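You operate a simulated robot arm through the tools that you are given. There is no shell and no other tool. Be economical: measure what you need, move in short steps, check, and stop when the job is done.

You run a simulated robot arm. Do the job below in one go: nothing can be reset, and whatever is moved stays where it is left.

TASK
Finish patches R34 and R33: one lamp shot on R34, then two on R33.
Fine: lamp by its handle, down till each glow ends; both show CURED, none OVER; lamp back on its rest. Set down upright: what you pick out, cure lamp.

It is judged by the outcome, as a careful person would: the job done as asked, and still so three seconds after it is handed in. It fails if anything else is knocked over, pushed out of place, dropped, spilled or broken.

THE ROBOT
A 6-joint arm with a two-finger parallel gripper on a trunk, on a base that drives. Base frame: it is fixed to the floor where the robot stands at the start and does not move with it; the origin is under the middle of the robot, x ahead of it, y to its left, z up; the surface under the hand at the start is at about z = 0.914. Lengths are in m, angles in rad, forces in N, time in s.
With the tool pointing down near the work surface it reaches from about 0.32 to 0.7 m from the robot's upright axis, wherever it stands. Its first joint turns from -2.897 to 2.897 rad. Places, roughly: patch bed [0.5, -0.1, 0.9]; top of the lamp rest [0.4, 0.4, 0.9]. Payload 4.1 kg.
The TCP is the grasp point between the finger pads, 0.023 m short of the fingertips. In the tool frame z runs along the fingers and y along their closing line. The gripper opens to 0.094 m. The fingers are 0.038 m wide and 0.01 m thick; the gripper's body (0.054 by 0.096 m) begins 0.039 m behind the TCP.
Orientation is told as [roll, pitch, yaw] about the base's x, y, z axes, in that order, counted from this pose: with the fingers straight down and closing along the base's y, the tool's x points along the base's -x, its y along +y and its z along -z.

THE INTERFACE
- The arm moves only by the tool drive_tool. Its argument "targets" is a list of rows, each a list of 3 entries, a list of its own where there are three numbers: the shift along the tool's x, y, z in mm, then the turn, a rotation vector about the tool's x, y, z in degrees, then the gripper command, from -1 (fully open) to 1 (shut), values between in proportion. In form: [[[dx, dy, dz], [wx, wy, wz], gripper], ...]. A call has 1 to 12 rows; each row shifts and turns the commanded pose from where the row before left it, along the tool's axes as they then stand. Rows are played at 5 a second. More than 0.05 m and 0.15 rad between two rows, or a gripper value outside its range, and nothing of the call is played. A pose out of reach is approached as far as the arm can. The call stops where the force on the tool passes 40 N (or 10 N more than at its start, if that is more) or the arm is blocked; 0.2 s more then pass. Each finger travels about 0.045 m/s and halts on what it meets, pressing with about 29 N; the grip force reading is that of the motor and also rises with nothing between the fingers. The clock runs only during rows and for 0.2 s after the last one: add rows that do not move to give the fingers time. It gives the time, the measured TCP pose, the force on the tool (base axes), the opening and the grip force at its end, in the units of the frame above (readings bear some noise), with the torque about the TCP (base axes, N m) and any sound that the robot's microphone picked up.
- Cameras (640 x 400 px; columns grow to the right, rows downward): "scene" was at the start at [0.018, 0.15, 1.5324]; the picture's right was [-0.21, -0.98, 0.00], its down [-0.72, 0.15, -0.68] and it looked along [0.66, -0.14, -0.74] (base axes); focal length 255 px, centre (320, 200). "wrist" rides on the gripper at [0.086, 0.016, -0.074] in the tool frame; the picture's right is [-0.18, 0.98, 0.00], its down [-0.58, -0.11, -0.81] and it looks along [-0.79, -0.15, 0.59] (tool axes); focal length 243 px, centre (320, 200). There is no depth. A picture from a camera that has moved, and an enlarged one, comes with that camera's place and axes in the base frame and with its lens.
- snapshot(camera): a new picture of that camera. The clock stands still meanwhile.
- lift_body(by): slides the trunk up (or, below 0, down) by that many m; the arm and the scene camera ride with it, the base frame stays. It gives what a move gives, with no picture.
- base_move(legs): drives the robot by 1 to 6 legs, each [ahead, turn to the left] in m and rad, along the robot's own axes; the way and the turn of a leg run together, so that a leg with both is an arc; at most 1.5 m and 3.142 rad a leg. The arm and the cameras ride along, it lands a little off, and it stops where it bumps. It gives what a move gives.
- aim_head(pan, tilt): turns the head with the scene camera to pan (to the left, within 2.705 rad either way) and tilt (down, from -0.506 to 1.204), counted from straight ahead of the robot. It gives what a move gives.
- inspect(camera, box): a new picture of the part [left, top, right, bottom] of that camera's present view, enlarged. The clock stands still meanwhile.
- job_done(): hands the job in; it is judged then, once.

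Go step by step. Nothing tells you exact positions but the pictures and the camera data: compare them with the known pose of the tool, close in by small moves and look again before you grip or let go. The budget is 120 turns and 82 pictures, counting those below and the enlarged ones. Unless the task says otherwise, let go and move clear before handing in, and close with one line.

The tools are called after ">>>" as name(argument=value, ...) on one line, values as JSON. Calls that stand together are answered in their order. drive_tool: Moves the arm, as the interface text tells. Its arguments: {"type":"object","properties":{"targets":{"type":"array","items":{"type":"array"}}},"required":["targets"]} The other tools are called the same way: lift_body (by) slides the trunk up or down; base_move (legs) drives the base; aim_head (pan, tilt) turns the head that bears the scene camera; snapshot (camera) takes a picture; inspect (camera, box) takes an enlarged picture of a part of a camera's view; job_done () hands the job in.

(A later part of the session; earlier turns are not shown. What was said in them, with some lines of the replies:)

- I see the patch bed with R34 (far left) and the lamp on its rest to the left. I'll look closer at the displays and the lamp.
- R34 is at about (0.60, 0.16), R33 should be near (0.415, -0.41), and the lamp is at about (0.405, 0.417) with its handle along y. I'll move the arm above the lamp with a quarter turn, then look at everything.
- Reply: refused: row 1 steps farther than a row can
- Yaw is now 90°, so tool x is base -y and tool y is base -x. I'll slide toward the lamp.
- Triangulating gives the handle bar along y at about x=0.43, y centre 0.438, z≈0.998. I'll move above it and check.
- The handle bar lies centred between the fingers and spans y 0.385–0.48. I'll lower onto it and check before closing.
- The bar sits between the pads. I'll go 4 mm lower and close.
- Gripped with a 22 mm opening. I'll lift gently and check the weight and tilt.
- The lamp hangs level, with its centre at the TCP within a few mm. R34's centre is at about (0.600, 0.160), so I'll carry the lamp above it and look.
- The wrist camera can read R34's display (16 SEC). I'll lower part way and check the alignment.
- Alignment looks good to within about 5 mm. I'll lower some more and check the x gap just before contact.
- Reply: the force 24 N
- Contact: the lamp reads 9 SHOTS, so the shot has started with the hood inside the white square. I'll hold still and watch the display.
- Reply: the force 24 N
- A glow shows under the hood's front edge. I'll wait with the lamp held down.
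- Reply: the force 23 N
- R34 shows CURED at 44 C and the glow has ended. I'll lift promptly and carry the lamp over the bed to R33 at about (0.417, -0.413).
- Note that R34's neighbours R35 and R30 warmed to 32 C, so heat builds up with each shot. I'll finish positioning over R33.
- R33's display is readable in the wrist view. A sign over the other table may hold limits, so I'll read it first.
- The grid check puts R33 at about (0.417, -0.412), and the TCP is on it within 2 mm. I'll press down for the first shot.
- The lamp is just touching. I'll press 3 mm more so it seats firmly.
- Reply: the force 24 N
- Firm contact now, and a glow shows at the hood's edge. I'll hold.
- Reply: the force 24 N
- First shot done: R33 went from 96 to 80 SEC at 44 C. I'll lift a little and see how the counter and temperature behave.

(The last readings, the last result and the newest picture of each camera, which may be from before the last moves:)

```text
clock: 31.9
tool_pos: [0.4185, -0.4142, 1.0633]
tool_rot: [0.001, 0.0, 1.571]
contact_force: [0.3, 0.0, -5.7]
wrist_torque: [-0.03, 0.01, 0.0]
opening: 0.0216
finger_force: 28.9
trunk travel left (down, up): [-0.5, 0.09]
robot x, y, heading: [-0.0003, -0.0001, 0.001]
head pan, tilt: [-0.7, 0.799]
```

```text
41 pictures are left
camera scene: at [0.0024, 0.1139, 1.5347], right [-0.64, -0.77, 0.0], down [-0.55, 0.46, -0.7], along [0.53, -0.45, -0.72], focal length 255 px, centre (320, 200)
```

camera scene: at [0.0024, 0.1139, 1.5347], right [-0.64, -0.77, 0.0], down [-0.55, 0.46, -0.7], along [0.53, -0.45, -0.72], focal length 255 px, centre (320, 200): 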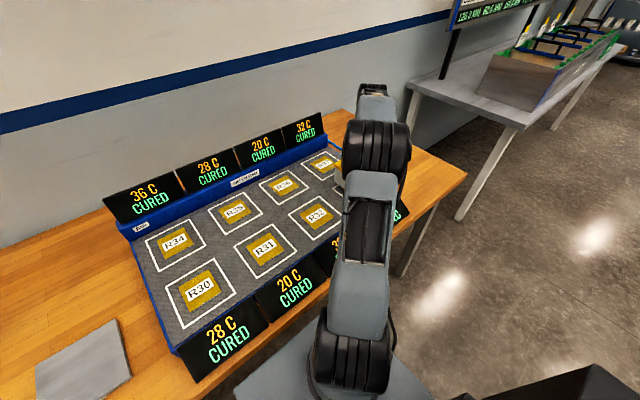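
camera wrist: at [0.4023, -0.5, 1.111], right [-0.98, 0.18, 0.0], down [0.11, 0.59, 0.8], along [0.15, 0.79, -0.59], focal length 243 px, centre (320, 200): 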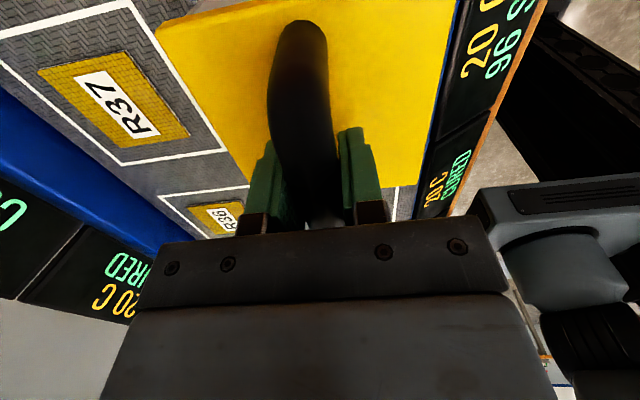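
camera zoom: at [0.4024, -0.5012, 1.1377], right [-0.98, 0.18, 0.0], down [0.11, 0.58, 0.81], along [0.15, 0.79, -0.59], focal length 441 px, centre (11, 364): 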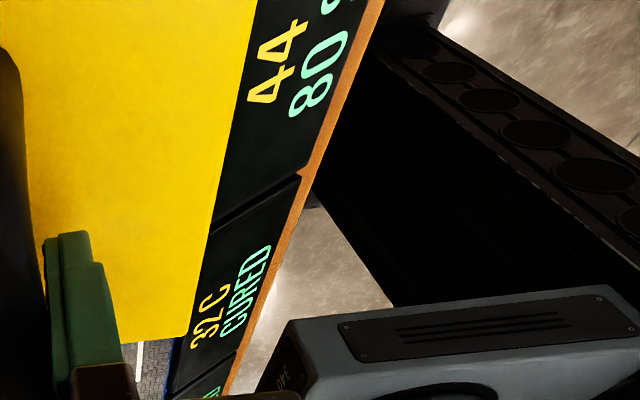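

The counter holds at 80 SEC and the temperature at 44 C, while R34 has since cooled to 36 C. As the task asks, I'll give the second shot now while the patch is warm.

>>> drive_tool(targets=[[[0, 0, 15], [0, 0, 0], 1], [[0, 0, 10], [0, 0, 0], 1], [[0, 0, 4], [0, 0, 0], 1], [[0, 0, 1], [0, 0, 0], 1], [[0, 0, 0], [0, 0, 0], 1]])

>>> snapshot(camera="scene")

>>> inspect(camera="wrist", box=[390, 0, 590, 220])

```text
clock: 33.1
tool_pos: [0.4185, -0.4133, 1.0351]
tool_rot: [-0.003, 0.001, 1.57]
contact_force: [4.1, -1.0, 6.8]
wrist_torque: [0.66, 0.12, -0.22]
opening: 0.0214
finger_force: 29.1
trunk travel left (down, up): [-0.5, 0.09]
robot x, y, heading: [-0.0044, 0.0005, 0.003]
head pan, tilt: [-0.7, 0.799]
```

```text
40 pictures are left
camera scene: at [0.0023, 0.1145, 1.5348], right [-0.64, -0.77, 0.0], down [-0.55, 0.46, -0.7], along [0.53, -0.45, -0.72], focal length 255 px, centre (320, 200)
```

scene: 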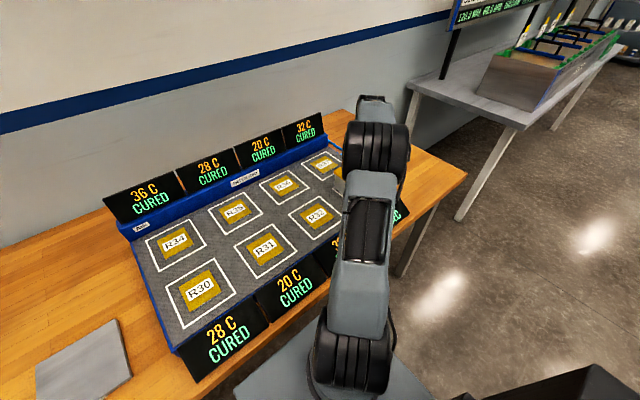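

```text
1.82 times, centred on (490, 110) of wrist
camera zoom: at [0.4019, -0.5011, 1.109], right [-0.98, 0.18, 0.0], down [0.11, 0.58, 0.81], along [0.15, 0.79, -0.59], focal length 441 px, centre (11, 364)
```

zoom: 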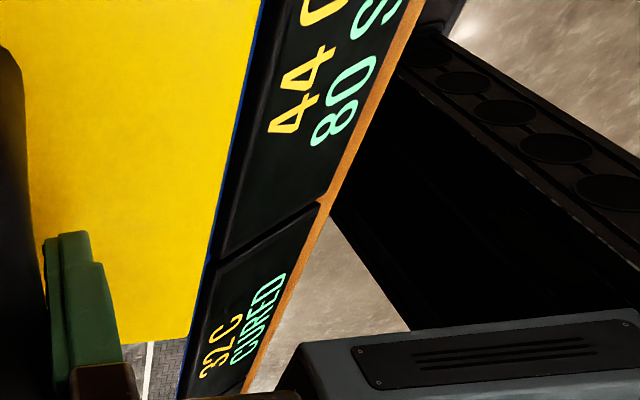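

It's touching but not yet glowing visibly. I'll press 2 mm more and hold.

>>> drive_tool(targets=[[[0, 0, 1], [0, 0, 0], 1], [[0, 0, 0.5], [0, 0, 0], 1], [[0, 0, 0], [0, 0, 0], 1], [[0, 0, 0], [0, 0, 0], 1]])

>>> snapshot(camera="scene")

```text
clock: 34.1
tool_pos: [0.4179, -0.4133, 1.0337]
tool_rot: [-0.002, 0.003, 1.572]
contact_force: [7.1, -4.6, 21.3]
wrist_torque: [-0.09, -0.04, -0.01]
opening: 0.0219
finger_force: 29.0
trunk travel left (down, up): [-0.5, 0.09]
robot x, y, heading: [-0.0012, 0.0024, 0.004]
head pan, tilt: [-0.7, 0.799]
```

```text
38 pictures are left
camera scene: at [0.0018, 0.1149, 1.5347], right [-0.64, -0.76, 0.0], down [-0.55, 0.46, -0.7], along [0.53, -0.45, -0.72], focal length 255 px, centre (320, 200)
```

scene: 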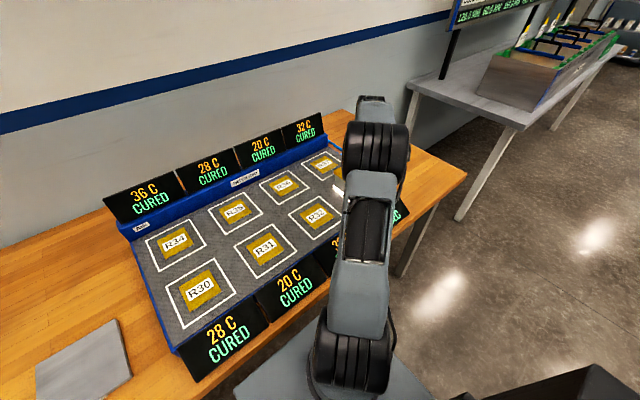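

The glow is on again, so I'll hold until it ends.

>>> drive_tool(targets=[[[0, 0, 0], [0, 0, 0], 1], [[0, 0, 0], [0, 0, 0], 1], [[0, 0, 0], [0, 0, 0], 1], [[0, 0, 0], [0, 0, 0], 1], [[0, 0, 0], [0, 0, 0], 1], [[0, 0, 0], [0, 0, 0], 1], [[0, 0, 0], [0, 0, 0], 1], [[0, 0, 0], [0, 0, 0], 1], [[0, 0, 0], [0, 0, 0], 1], [[0, 0, 0], [0, 0, 0], 1], [[0, 0, 0], [0, 0, 0], 1]])

>>> inspect(camera="wrist", box=[390, 0, 590, 220])

>>> snapshot(camera="scene")

```text
clock: 36.5
tool_pos: [0.4172, -0.4137, 1.0332]
tool_rot: [-0.001, 0.002, 1.571]
contact_force: [6.0, -5.3, 22.9]
wrist_torque: [0.09, 0.05, 0.05]
opening: 0.0213
finger_force: 29.4
trunk travel left (down, up): [-0.5, 0.09]
robot x, y, heading: [0.0007, 0.0017, 0.003]
head pan, tilt: [-0.7, 0.799]
```

```text
1.82 times, centred on (490, 110) of wrist
camera zoom: at [0.4014, -0.5008, 1.1075], right [-0.98, 0.18, 0.0], down [0.11, 0.58, 0.81], along [0.15, 0.79, -0.59], focal length 441 px, centre (11, 364)
```

zoom: 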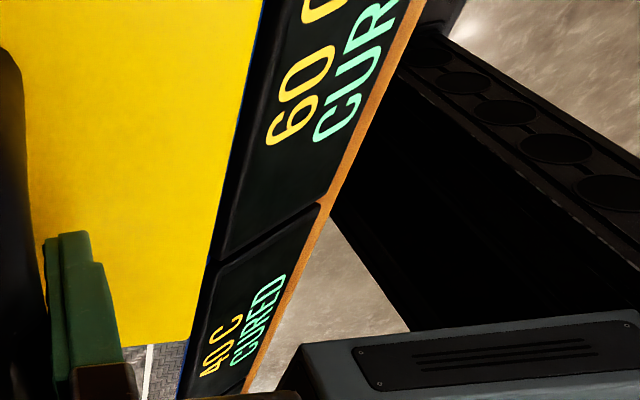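

```text
36 pictures are left
camera scene: at [0.0015, 0.1149, 1.5346], right [-0.64, -0.76, 0.0], down [-0.55, 0.46, -0.7], along [0.53, -0.45, -0.72], focal length 255 px, centre (320, 200)
```

scene: 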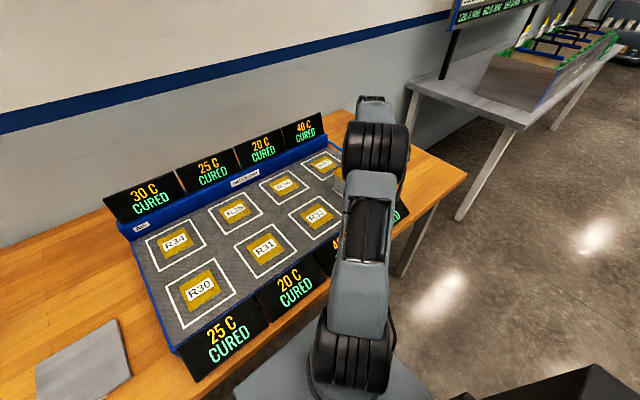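

R33 shows CURED and the glow has ended. I'll lift and carry the lamp back toward the rest.

>>> drive_tool(targets=[[[0, 0, -15], [0, 0, 0], 1], [[0, 0, -25], [0, 0, 0], 1], [[0, 0, -30], [0, 0, 0], 1], [[-38, 0, 0], [0, 0, 0], 1], [[-38, 0, 0], [0, 0, 0], 1], [[-38, 0, 0], [0, 0, 0], 1], [[-38, 0, 0], [0, 0, 0], 1], [[-38, 0, 0], [0, 0, 0], 1], [[-38, 0, 0], [0, 0, 0], 1], [[-38, 0, 0], [0, 0, 0], 1], [[-38, 0, 0], [0, 0, 0], 1], [[-38, 0, 0], [0, 0, 0], 1]])

>>> drive_tool(targets=[[[-38, -1, 0], [0, 0, 0], 1], [[-38, -1, 0], [0, 0, 0], 1], [[-38, -1, 0], [0, 0, 0], 1], [[-38, -1, 0], [0, 0, 0], 1], [[-38, -1, 0], [0, 0, 0], 1], [[-38, -1, 0], [0, 0, 0], 1], [[-38, -1, 0], [0, 0, 0], 1], [[-38, -1, 0], [0, 0, 0], 1], [[-38, -1, 0], [0, 0, 0], 1], [[-38, -1, 0], [0, 0, 0], 1], [[-38, -1, 0], [0, 0, 0], 1], [[-30, 0, 0], [0, 0, 0], 1]])

>>> aim_head(pan=0.2, tilt=0.9)

>>> snapshot(camera="scene")

```text
clock: 39.1
tool_pos: [0.4183, -0.071, 1.1014]
tool_rot: [0.002, -0.003, 1.571]
contact_force: [0.2, -0.7, -5.2]
wrist_torque: [-0.01, 0.01, -0.01]
opening: 0.0217
finger_force: 28.8
trunk travel left (down, up): [-0.5, 0.09]
robot x, y, heading: [-0.0003, 0.0008, 0.001]
head pan, tilt: [-0.7, 0.799]
```

```text
clock: 41.7
tool_pos: [0.4283, 0.3763, 1.1034]
tool_rot: [-0.001, 0.003, 1.572]
contact_force: [0.6, 0.3, -5.4]
wrist_torque: [-0.05, 0.01, 0.01]
opening: 0.0214
finger_force: 29.4
trunk travel left (down, up): [-0.5, 0.09]
robot x, y, heading: [0.0028, 0.0021, 0.001]
head pan, tilt: [-0.7, 0.799]
```

```text
clock: 42.9
tool_pos: [0.4283, 0.3743, 1.1028]
tool_rot: [-0.001, 0.0, 1.57]
contact_force: [0.1, 0.1, -5.8]
wrist_torque: [-0.03, 0.01, 0.01]
opening: 0.022
finger_force: 28.8
trunk travel left (down, up): [-0.5, 0.09]
robot x, y, heading: [0.002, 0.0036, -0.001]
head pan, tilt: [0.201, 0.901]
```

```text
35 pictures are left
camera scene: at [0.0148, 0.1817, 1.5267], right [0.2, -0.98, 0.0], down [-0.77, -0.16, -0.62], along [0.61, 0.12, -0.78], focal length 255 px, centre (320, 200)
```

scene: 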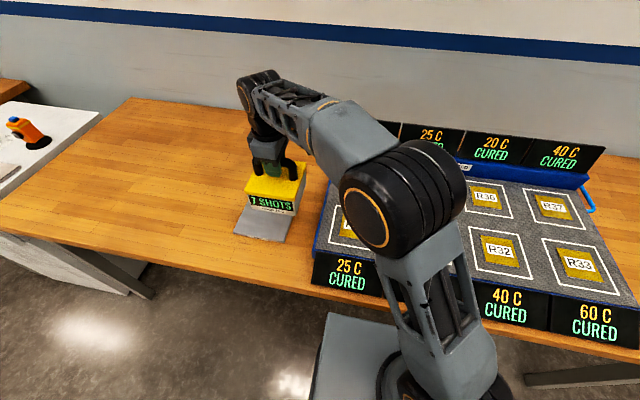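

All displays in view read CURED and the lamp reads 7 SHOTS (three used). I'll align over the rest and lower part way.

>>> drive_tool(targets=[[[-30, -2, 0], [0, 0, 0], 1], [[-29, -2, 0], [0, 0, 0], 1], [[0, 0, 25], [0, 0, 0], 1], [[0, 0, 25], [0, 0, 0], 1], [[0, 0, 20], [0, 0, 0], 1], [[0, 0, 0], [0, 0, 0], 1], [[0, 0, 0], [0, 0, 0], 1]])

>>> inspect(camera="scene", box=[210, 140, 330, 260])

```text
clock: 44.5
tool_pos: [0.432, 0.436, 1.0325]
tool_rot: [0.0, 0.001, 1.57]
contact_force: [-0.3, -1.3, -5.4]
wrist_torque: [-0.01, 0.05, -0.02]
opening: 0.0215
finger_force: 29.3
trunk travel left (down, up): [-0.5, 0.09]
robot x, y, heading: [-0.0011, -0.0023, -0.001]
head pan, tilt: [0.201, 0.901]
```

```text
3.33 times, centred on (270, 200) of scene
camera zoom: at [0.0147, 0.1818, 1.5266], right [0.2, -0.98, 0.0], down [-0.77, -0.16, -0.62], along [0.61, 0.12, -0.78], focal length 850 px, centre (487, 200)
```

zoom: 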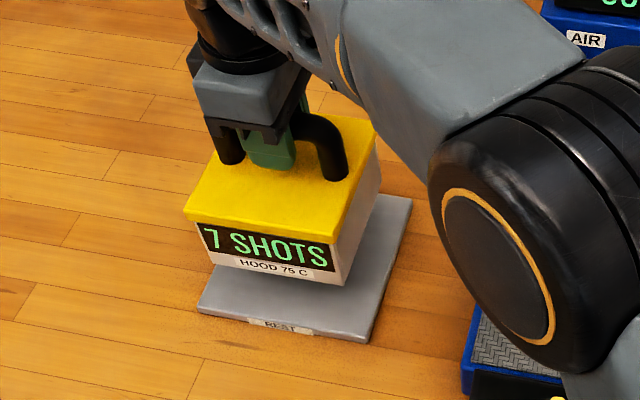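

It lines up with the rest. I'll lower to contact.

>>> drive_tool(targets=[[[1, 0, 15], [0, 0, 0], 1], [[0, 0, 12], [0, 0, 0], 1], [[0, 0, 5], [0, 0, 0], 1], [[0, 0, 2], [0, 0, 0], 1], [[0, 0, 0], [0, 0, 0], 1]])

>>> inspect(camera="scene", box=[210, 140, 330, 260])

```text
clock: 45.7
tool_pos: [0.4326, 0.4361, 0.9976]
tool_rot: [0.0, -0.001, 1.571]
contact_force: [-0.4, 0.0, -5.8]
wrist_torque: [-0.03, 0.01, 0.0]
opening: 0.0215
finger_force: 28.8
trunk travel left (down, up): [-0.5, 0.09]
robot x, y, heading: [-0.0006, 0.0, -0.003]
head pan, tilt: [0.201, 0.901]
```

```text
3.33 times, centred on (270, 200) of scene
camera zoom: at [0.0148, 0.1819, 1.5266], right [0.2, -0.98, 0.0], down [-0.77, -0.16, -0.62], along [0.61, 0.12, -0.78], focal length 850 px, centre (487, 200)
```

zoom: 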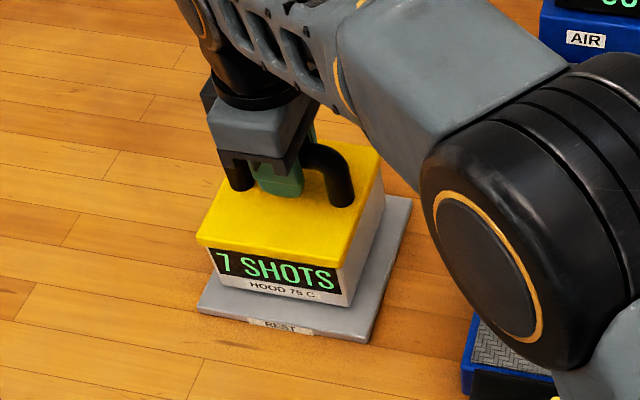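

Still a touch above the rest. I'll go down in 1 mm steps until the force shows contact.

>>> drive_tool(targets=[[[0, 0, 1], [0, 0, 0], 1], [[0, 0, 1], [0, 0, 0], 1], [[0, 0, 0], [0, 0, 0], 1]])

```text
clock: 46.5
tool_pos: [0.4329, 0.4352, 0.9956]
tool_rot: [0.0, 0.0, 1.572]
contact_force: [0.2, 0.2, -5.0]
wrist_torque: [0.02, 0.01, -0.01]
opening: 0.0216
finger_force: 28.7
trunk travel left (down, up): [-0.5, 0.09]
robot x, y, heading: [0.0013, -0.0012, 0.0]
head pan, tilt: [0.201, 0.901]
```

>>> drive_tool(targets=[[[0, 0, 1], [0, 0, 0], 1], [[0, 0, 1], [0, 0, 0], 1], [[0, 0, 0], [0, 0, 0], 1]])

```text
clock: 47.3
tool_pos: [0.4327, 0.4355, 0.9933]
tool_rot: [-0.001, 0.0, 1.572]
contact_force: [0.2, -0.5, -5.2]
wrist_torque: [-0.01, -0.03, -0.01]
opening: 0.0217
finger_force: 29.3
trunk travel left (down, up): [-0.5, 0.09]
robot x, y, heading: [0.0, -0.0021, 0.001]
head pan, tilt: [0.201, 0.901]
```

No contact yet, since the handle slid slightly in the grip during pressing. Continuing down.

>>> drive_tool(targets=[[[0, 0, 1], [0, 0, 0], 1], [[0, 0, 1], [0, 0, 0], 1], [[0, 0, 0], [0, 0, 0], 1]])

>>> inspect(camera="scene", box=[225, 150, 305, 260])

```text
clock: 48.1
tool_pos: [0.4337, 0.4344, 0.9913]
tool_rot: [0.0, 0.001, 1.571]
contact_force: [0.5, 0.5, -5.8]
wrist_torque: [0.03, 0.01, -0.01]
opening: 0.0221
finger_force: 29.1
trunk travel left (down, up): [-0.5, 0.09]
robot x, y, heading: [-0.0034, -0.0012, 0.005]
head pan, tilt: [0.201, 0.901]
```

```text
3.64 times, centred on (265, 205) of scene
camera zoom: at [0.0147, 0.1819, 1.5266], right [0.2, -0.98, 0.0], down [-0.77, -0.16, -0.62], along [0.61, 0.12, -0.78], focal length 927 px, centre (520, 182)
```

zoom: 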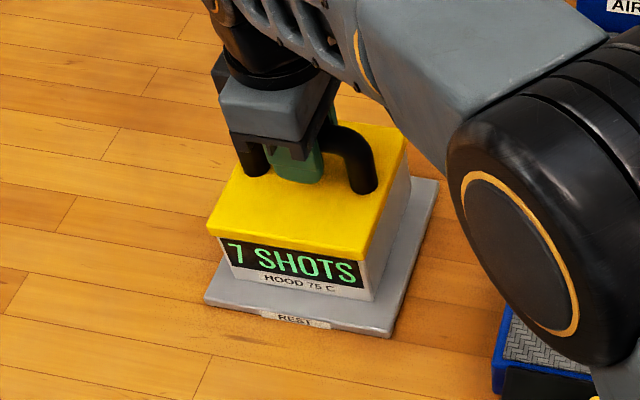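

>>> drive_tool(targets=[[[0, 0, 1], [0, 0, 0], 1], [[0, 0, 1], [0, 0, 0], 1], [[0, 0, 0], [0, 0, 0], 1]])

```text
clock: 48.9
tool_pos: [0.434, 0.4345, 0.9908]
tool_rot: [-0.002, -0.002, 1.57]
contact_force: [0.3, -1.0, 5.1]
wrist_torque: [0.55, 0.08, 0.05]
opening: 0.0215
finger_force: 29.1
trunk travel left (down, up): [-0.5, 0.09]
robot x, y, heading: [-0.0023, 0.0023, -0.001]
head pan, tilt: [0.201, 0.901]
```

Contact made. I'll press slightly to seat it, then check.

>>> drive_tool(targets=[[[0, 0, 0.7], [0, 0, 0], 1], [[0, 0, 0], [0, 0, 0], 1], [[0, 0, 0], [0, 0, 0], 1]])

>>> inspect(camera="scene", box=[225, 150, 305, 260])

>>> snapshot(camera="wrist")

```text
clock: 49.7
tool_pos: [0.4331, 0.4346, 0.9904]
tool_rot: [-0.001, -0.003, 1.571]
contact_force: [4.6, 1.1, 15.8]
wrist_torque: [0.62, 0.04, -0.03]
opening: 0.0216
finger_force: 29.0
trunk travel left (down, up): [-0.5, 0.09]
robot x, y, heading: [0.002, -0.0029, 0.001]
head pan, tilt: [0.201, 0.901]
```

```text
3.64 times, centred on (265, 205) of scene
camera zoom: at [0.0141, 0.1804, 1.527], right [0.2, -0.98, 0.0], down [-0.77, -0.16, -0.62], along [0.61, 0.12, -0.78], focal length 927 px, centre (520, 182)
```

zoom: 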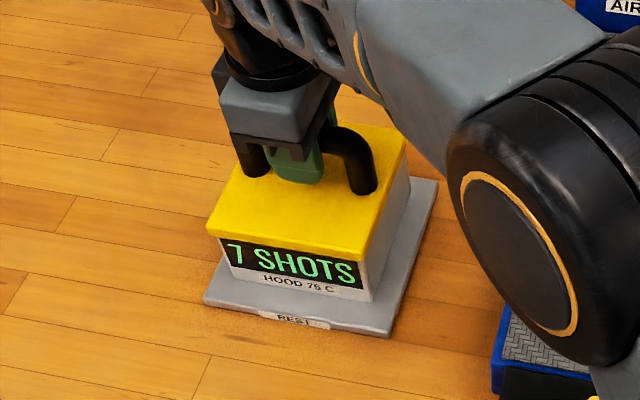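

```text
30 pictures are left
camera wrist: at [0.4172, 0.3467, 1.065], right [-0.98, 0.18, 0.0], down [0.11, 0.58, 0.81], along [0.15, 0.79, -0.59], focal length 243 px, centre (320, 200)
```

wrist: 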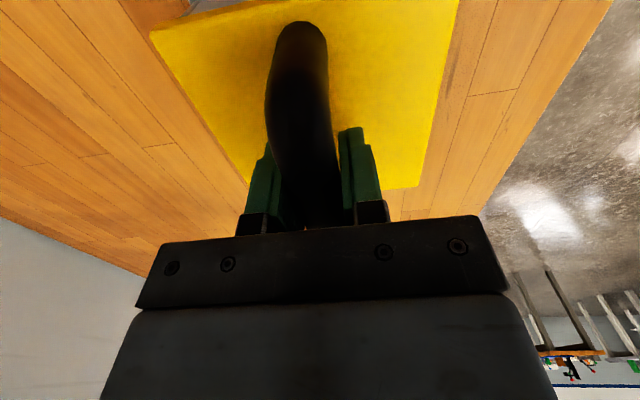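

It's seated on the rest. I'll ease the pressure and open.

>>> drive_tool(targets=[[[0, 0, -1], [0, 0, 0], 1], [[0, 0, 0], [0, 0, 0], 0.4], [[0, 0, 0], [0, 0, 0], 0.2], [[0, 0, 0], [0, 0, 0], 0], [[0, 0, 0], [0, 0, 0], -0.4], [[0, 0, 0], [0, 0, 0], -1], [[0, 0, 0], [0, 0, 0], -1], [[0, 0, 0], [0, 0, 0], -1], [[0, 0, 0], [0, 0, 0], -1], [[0, 0, 0], [0, 0, 0], -1]])

>>> snapshot(camera="wrist")

```text
clock: 51.9
tool_pos: [0.4334, 0.4347, 0.9896]
tool_rot: [-0.001, 0.0, 1.571]
contact_force: [0.2, -0.5, 0.5]
wrist_torque: [-0.01, -0.02, 0.02]
opening: 0.0936
finger_force: 0.1
trunk travel left (down, up): [-0.5, 0.09]
robot x, y, heading: [0.0005, 0.0015, -0.002]
head pan, tilt: [0.201, 0.901]
```

```text
29 pictures are left
camera wrist: at [0.417, 0.3472, 1.0646], right [-0.98, 0.18, 0.0], down [0.11, 0.58, 0.81], along [0.15, 0.79, -0.59], focal length 243 px, centre (320, 200)
```

wrist: 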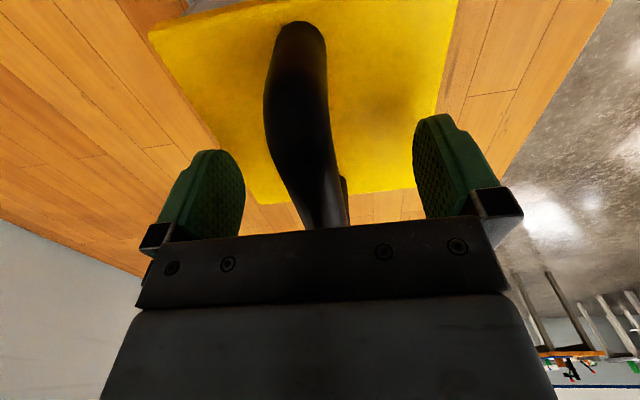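

The handle is free. I'll rise straight up, move clear, and check everything.

>>> drive_tool(targets=[[[0, 0, -20], [0, 0, 0], -1], [[0, 0, -30], [0, 0, 0], -1], [[0, 0, -40], [0, 0, 0], -1], [[0, 0, -40], [0, 0, 0], -1], [[0, 0, -40], [0, 0, 0], -1], [[45, 0, 0], [0, 0, 0], -1], [[45, 0, 0], [0, 0, 0], -1], [[45, 0, 0], [0, 0, 0], -1], [[45, 0, 0], [0, 0, 0], -1], [[45, 0, 0], [0, 0, 0], -1], [[45, 0, 0], [0, 0, 0], -1], [[0, 0, 0], [0, 0, 0], -1]])

>>> aim_head(pan=-0.1, tilt=0.85)

>>> snapshot(camera="scene")

>>> snapshot(camera="wrist")

```text
clock: 54.5
tool_pos: [0.4358, 0.1639, 1.1599]
tool_rot: [0.001, -0.001, 1.571]
contact_force: [0.6, 0.9, 0.7]
wrist_torque: [0.02, 0.01, 0.01]
opening: 0.0938
finger_force: 0.0
trunk travel left (down, up): [-0.5, 0.09]
robot x, y, heading: [0.0007, -0.0002, 0.003]
head pan, tilt: [0.201, 0.901]
```

```text
clock: 55.3
tool_pos: [0.434, 0.1642, 1.1601]
tool_rot: [0.0, 0.0, 1.571]
contact_force: [-0.6, 0.1, 0.2]
wrist_torque: [0.01, 0.03, -0.02]
opening: 0.0939
finger_force: 0.0
trunk travel left (down, up): [-0.5, 0.09]
robot x, y, heading: [0.0002, 0.0035, -0.005]
head pan, tilt: [-0.099, 0.85]
```

```text
28 pictures are left
camera scene: at [0.0182, 0.1586, 1.5306], right [-0.1, -1.0, 0.0], down [-0.75, 0.07, -0.66], along [0.66, -0.07, -0.75], focal length 255 px, centre (320, 200)
```

scene: 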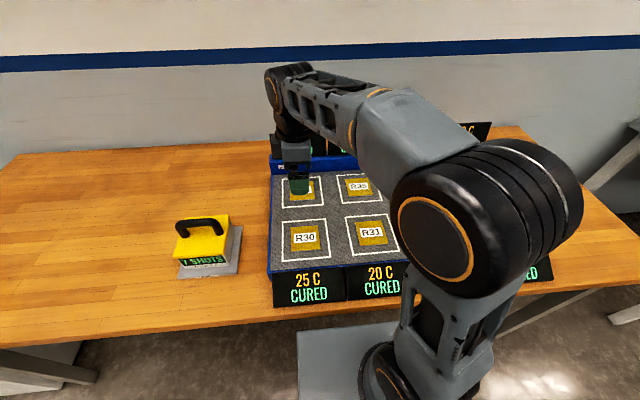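

```text
27 pictures are left
camera wrist: at [0.4186, 0.0772, 1.2344], right [-0.98, 0.18, 0.0], down [0.11, 0.58, 0.81], along [0.15, 0.79, -0.59], focal length 243 px, centre (320, 200)
```

wrist: 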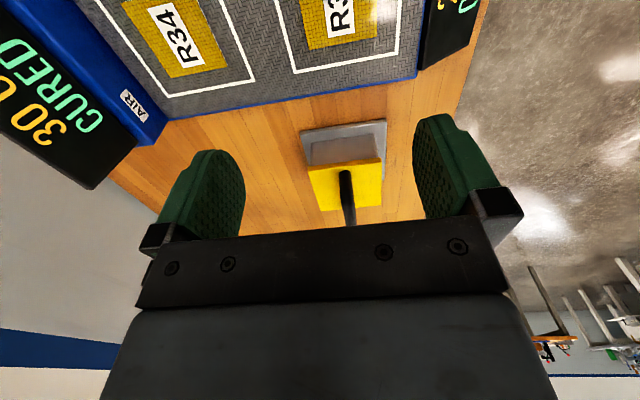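

>>> inspect(camera="scene", box=[160, 200, 260, 290])

```text
4.44 times, centred on (210, 245) of scene
camera zoom: at [0.0182, 0.1586, 1.5306], right [-0.1, -1.0, 0.0], down [-0.75, 0.07, -0.66], along [0.66, -0.07, -0.75], focal length 1133 px, centre (809, 0)
```

zoom: 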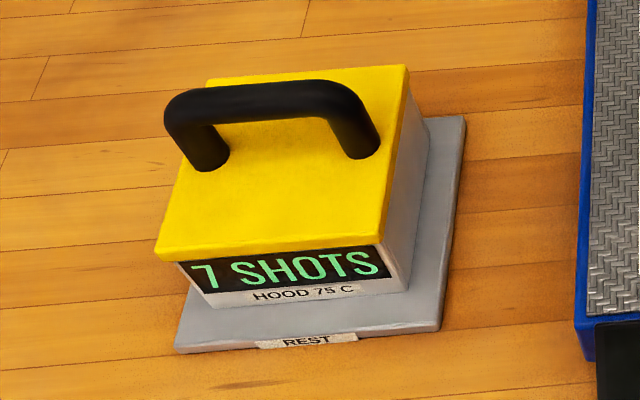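

The lamp stands upright and flat on its rest, both patches read CURED, and the arm is clear, so I'm handing in.

>>> job_done()

```text
The job is handed in.
```

R34 got one shot and R33 got two, both show CURED with no OVER seen, and the cure lamp is back upright on its rest with the arm clear.
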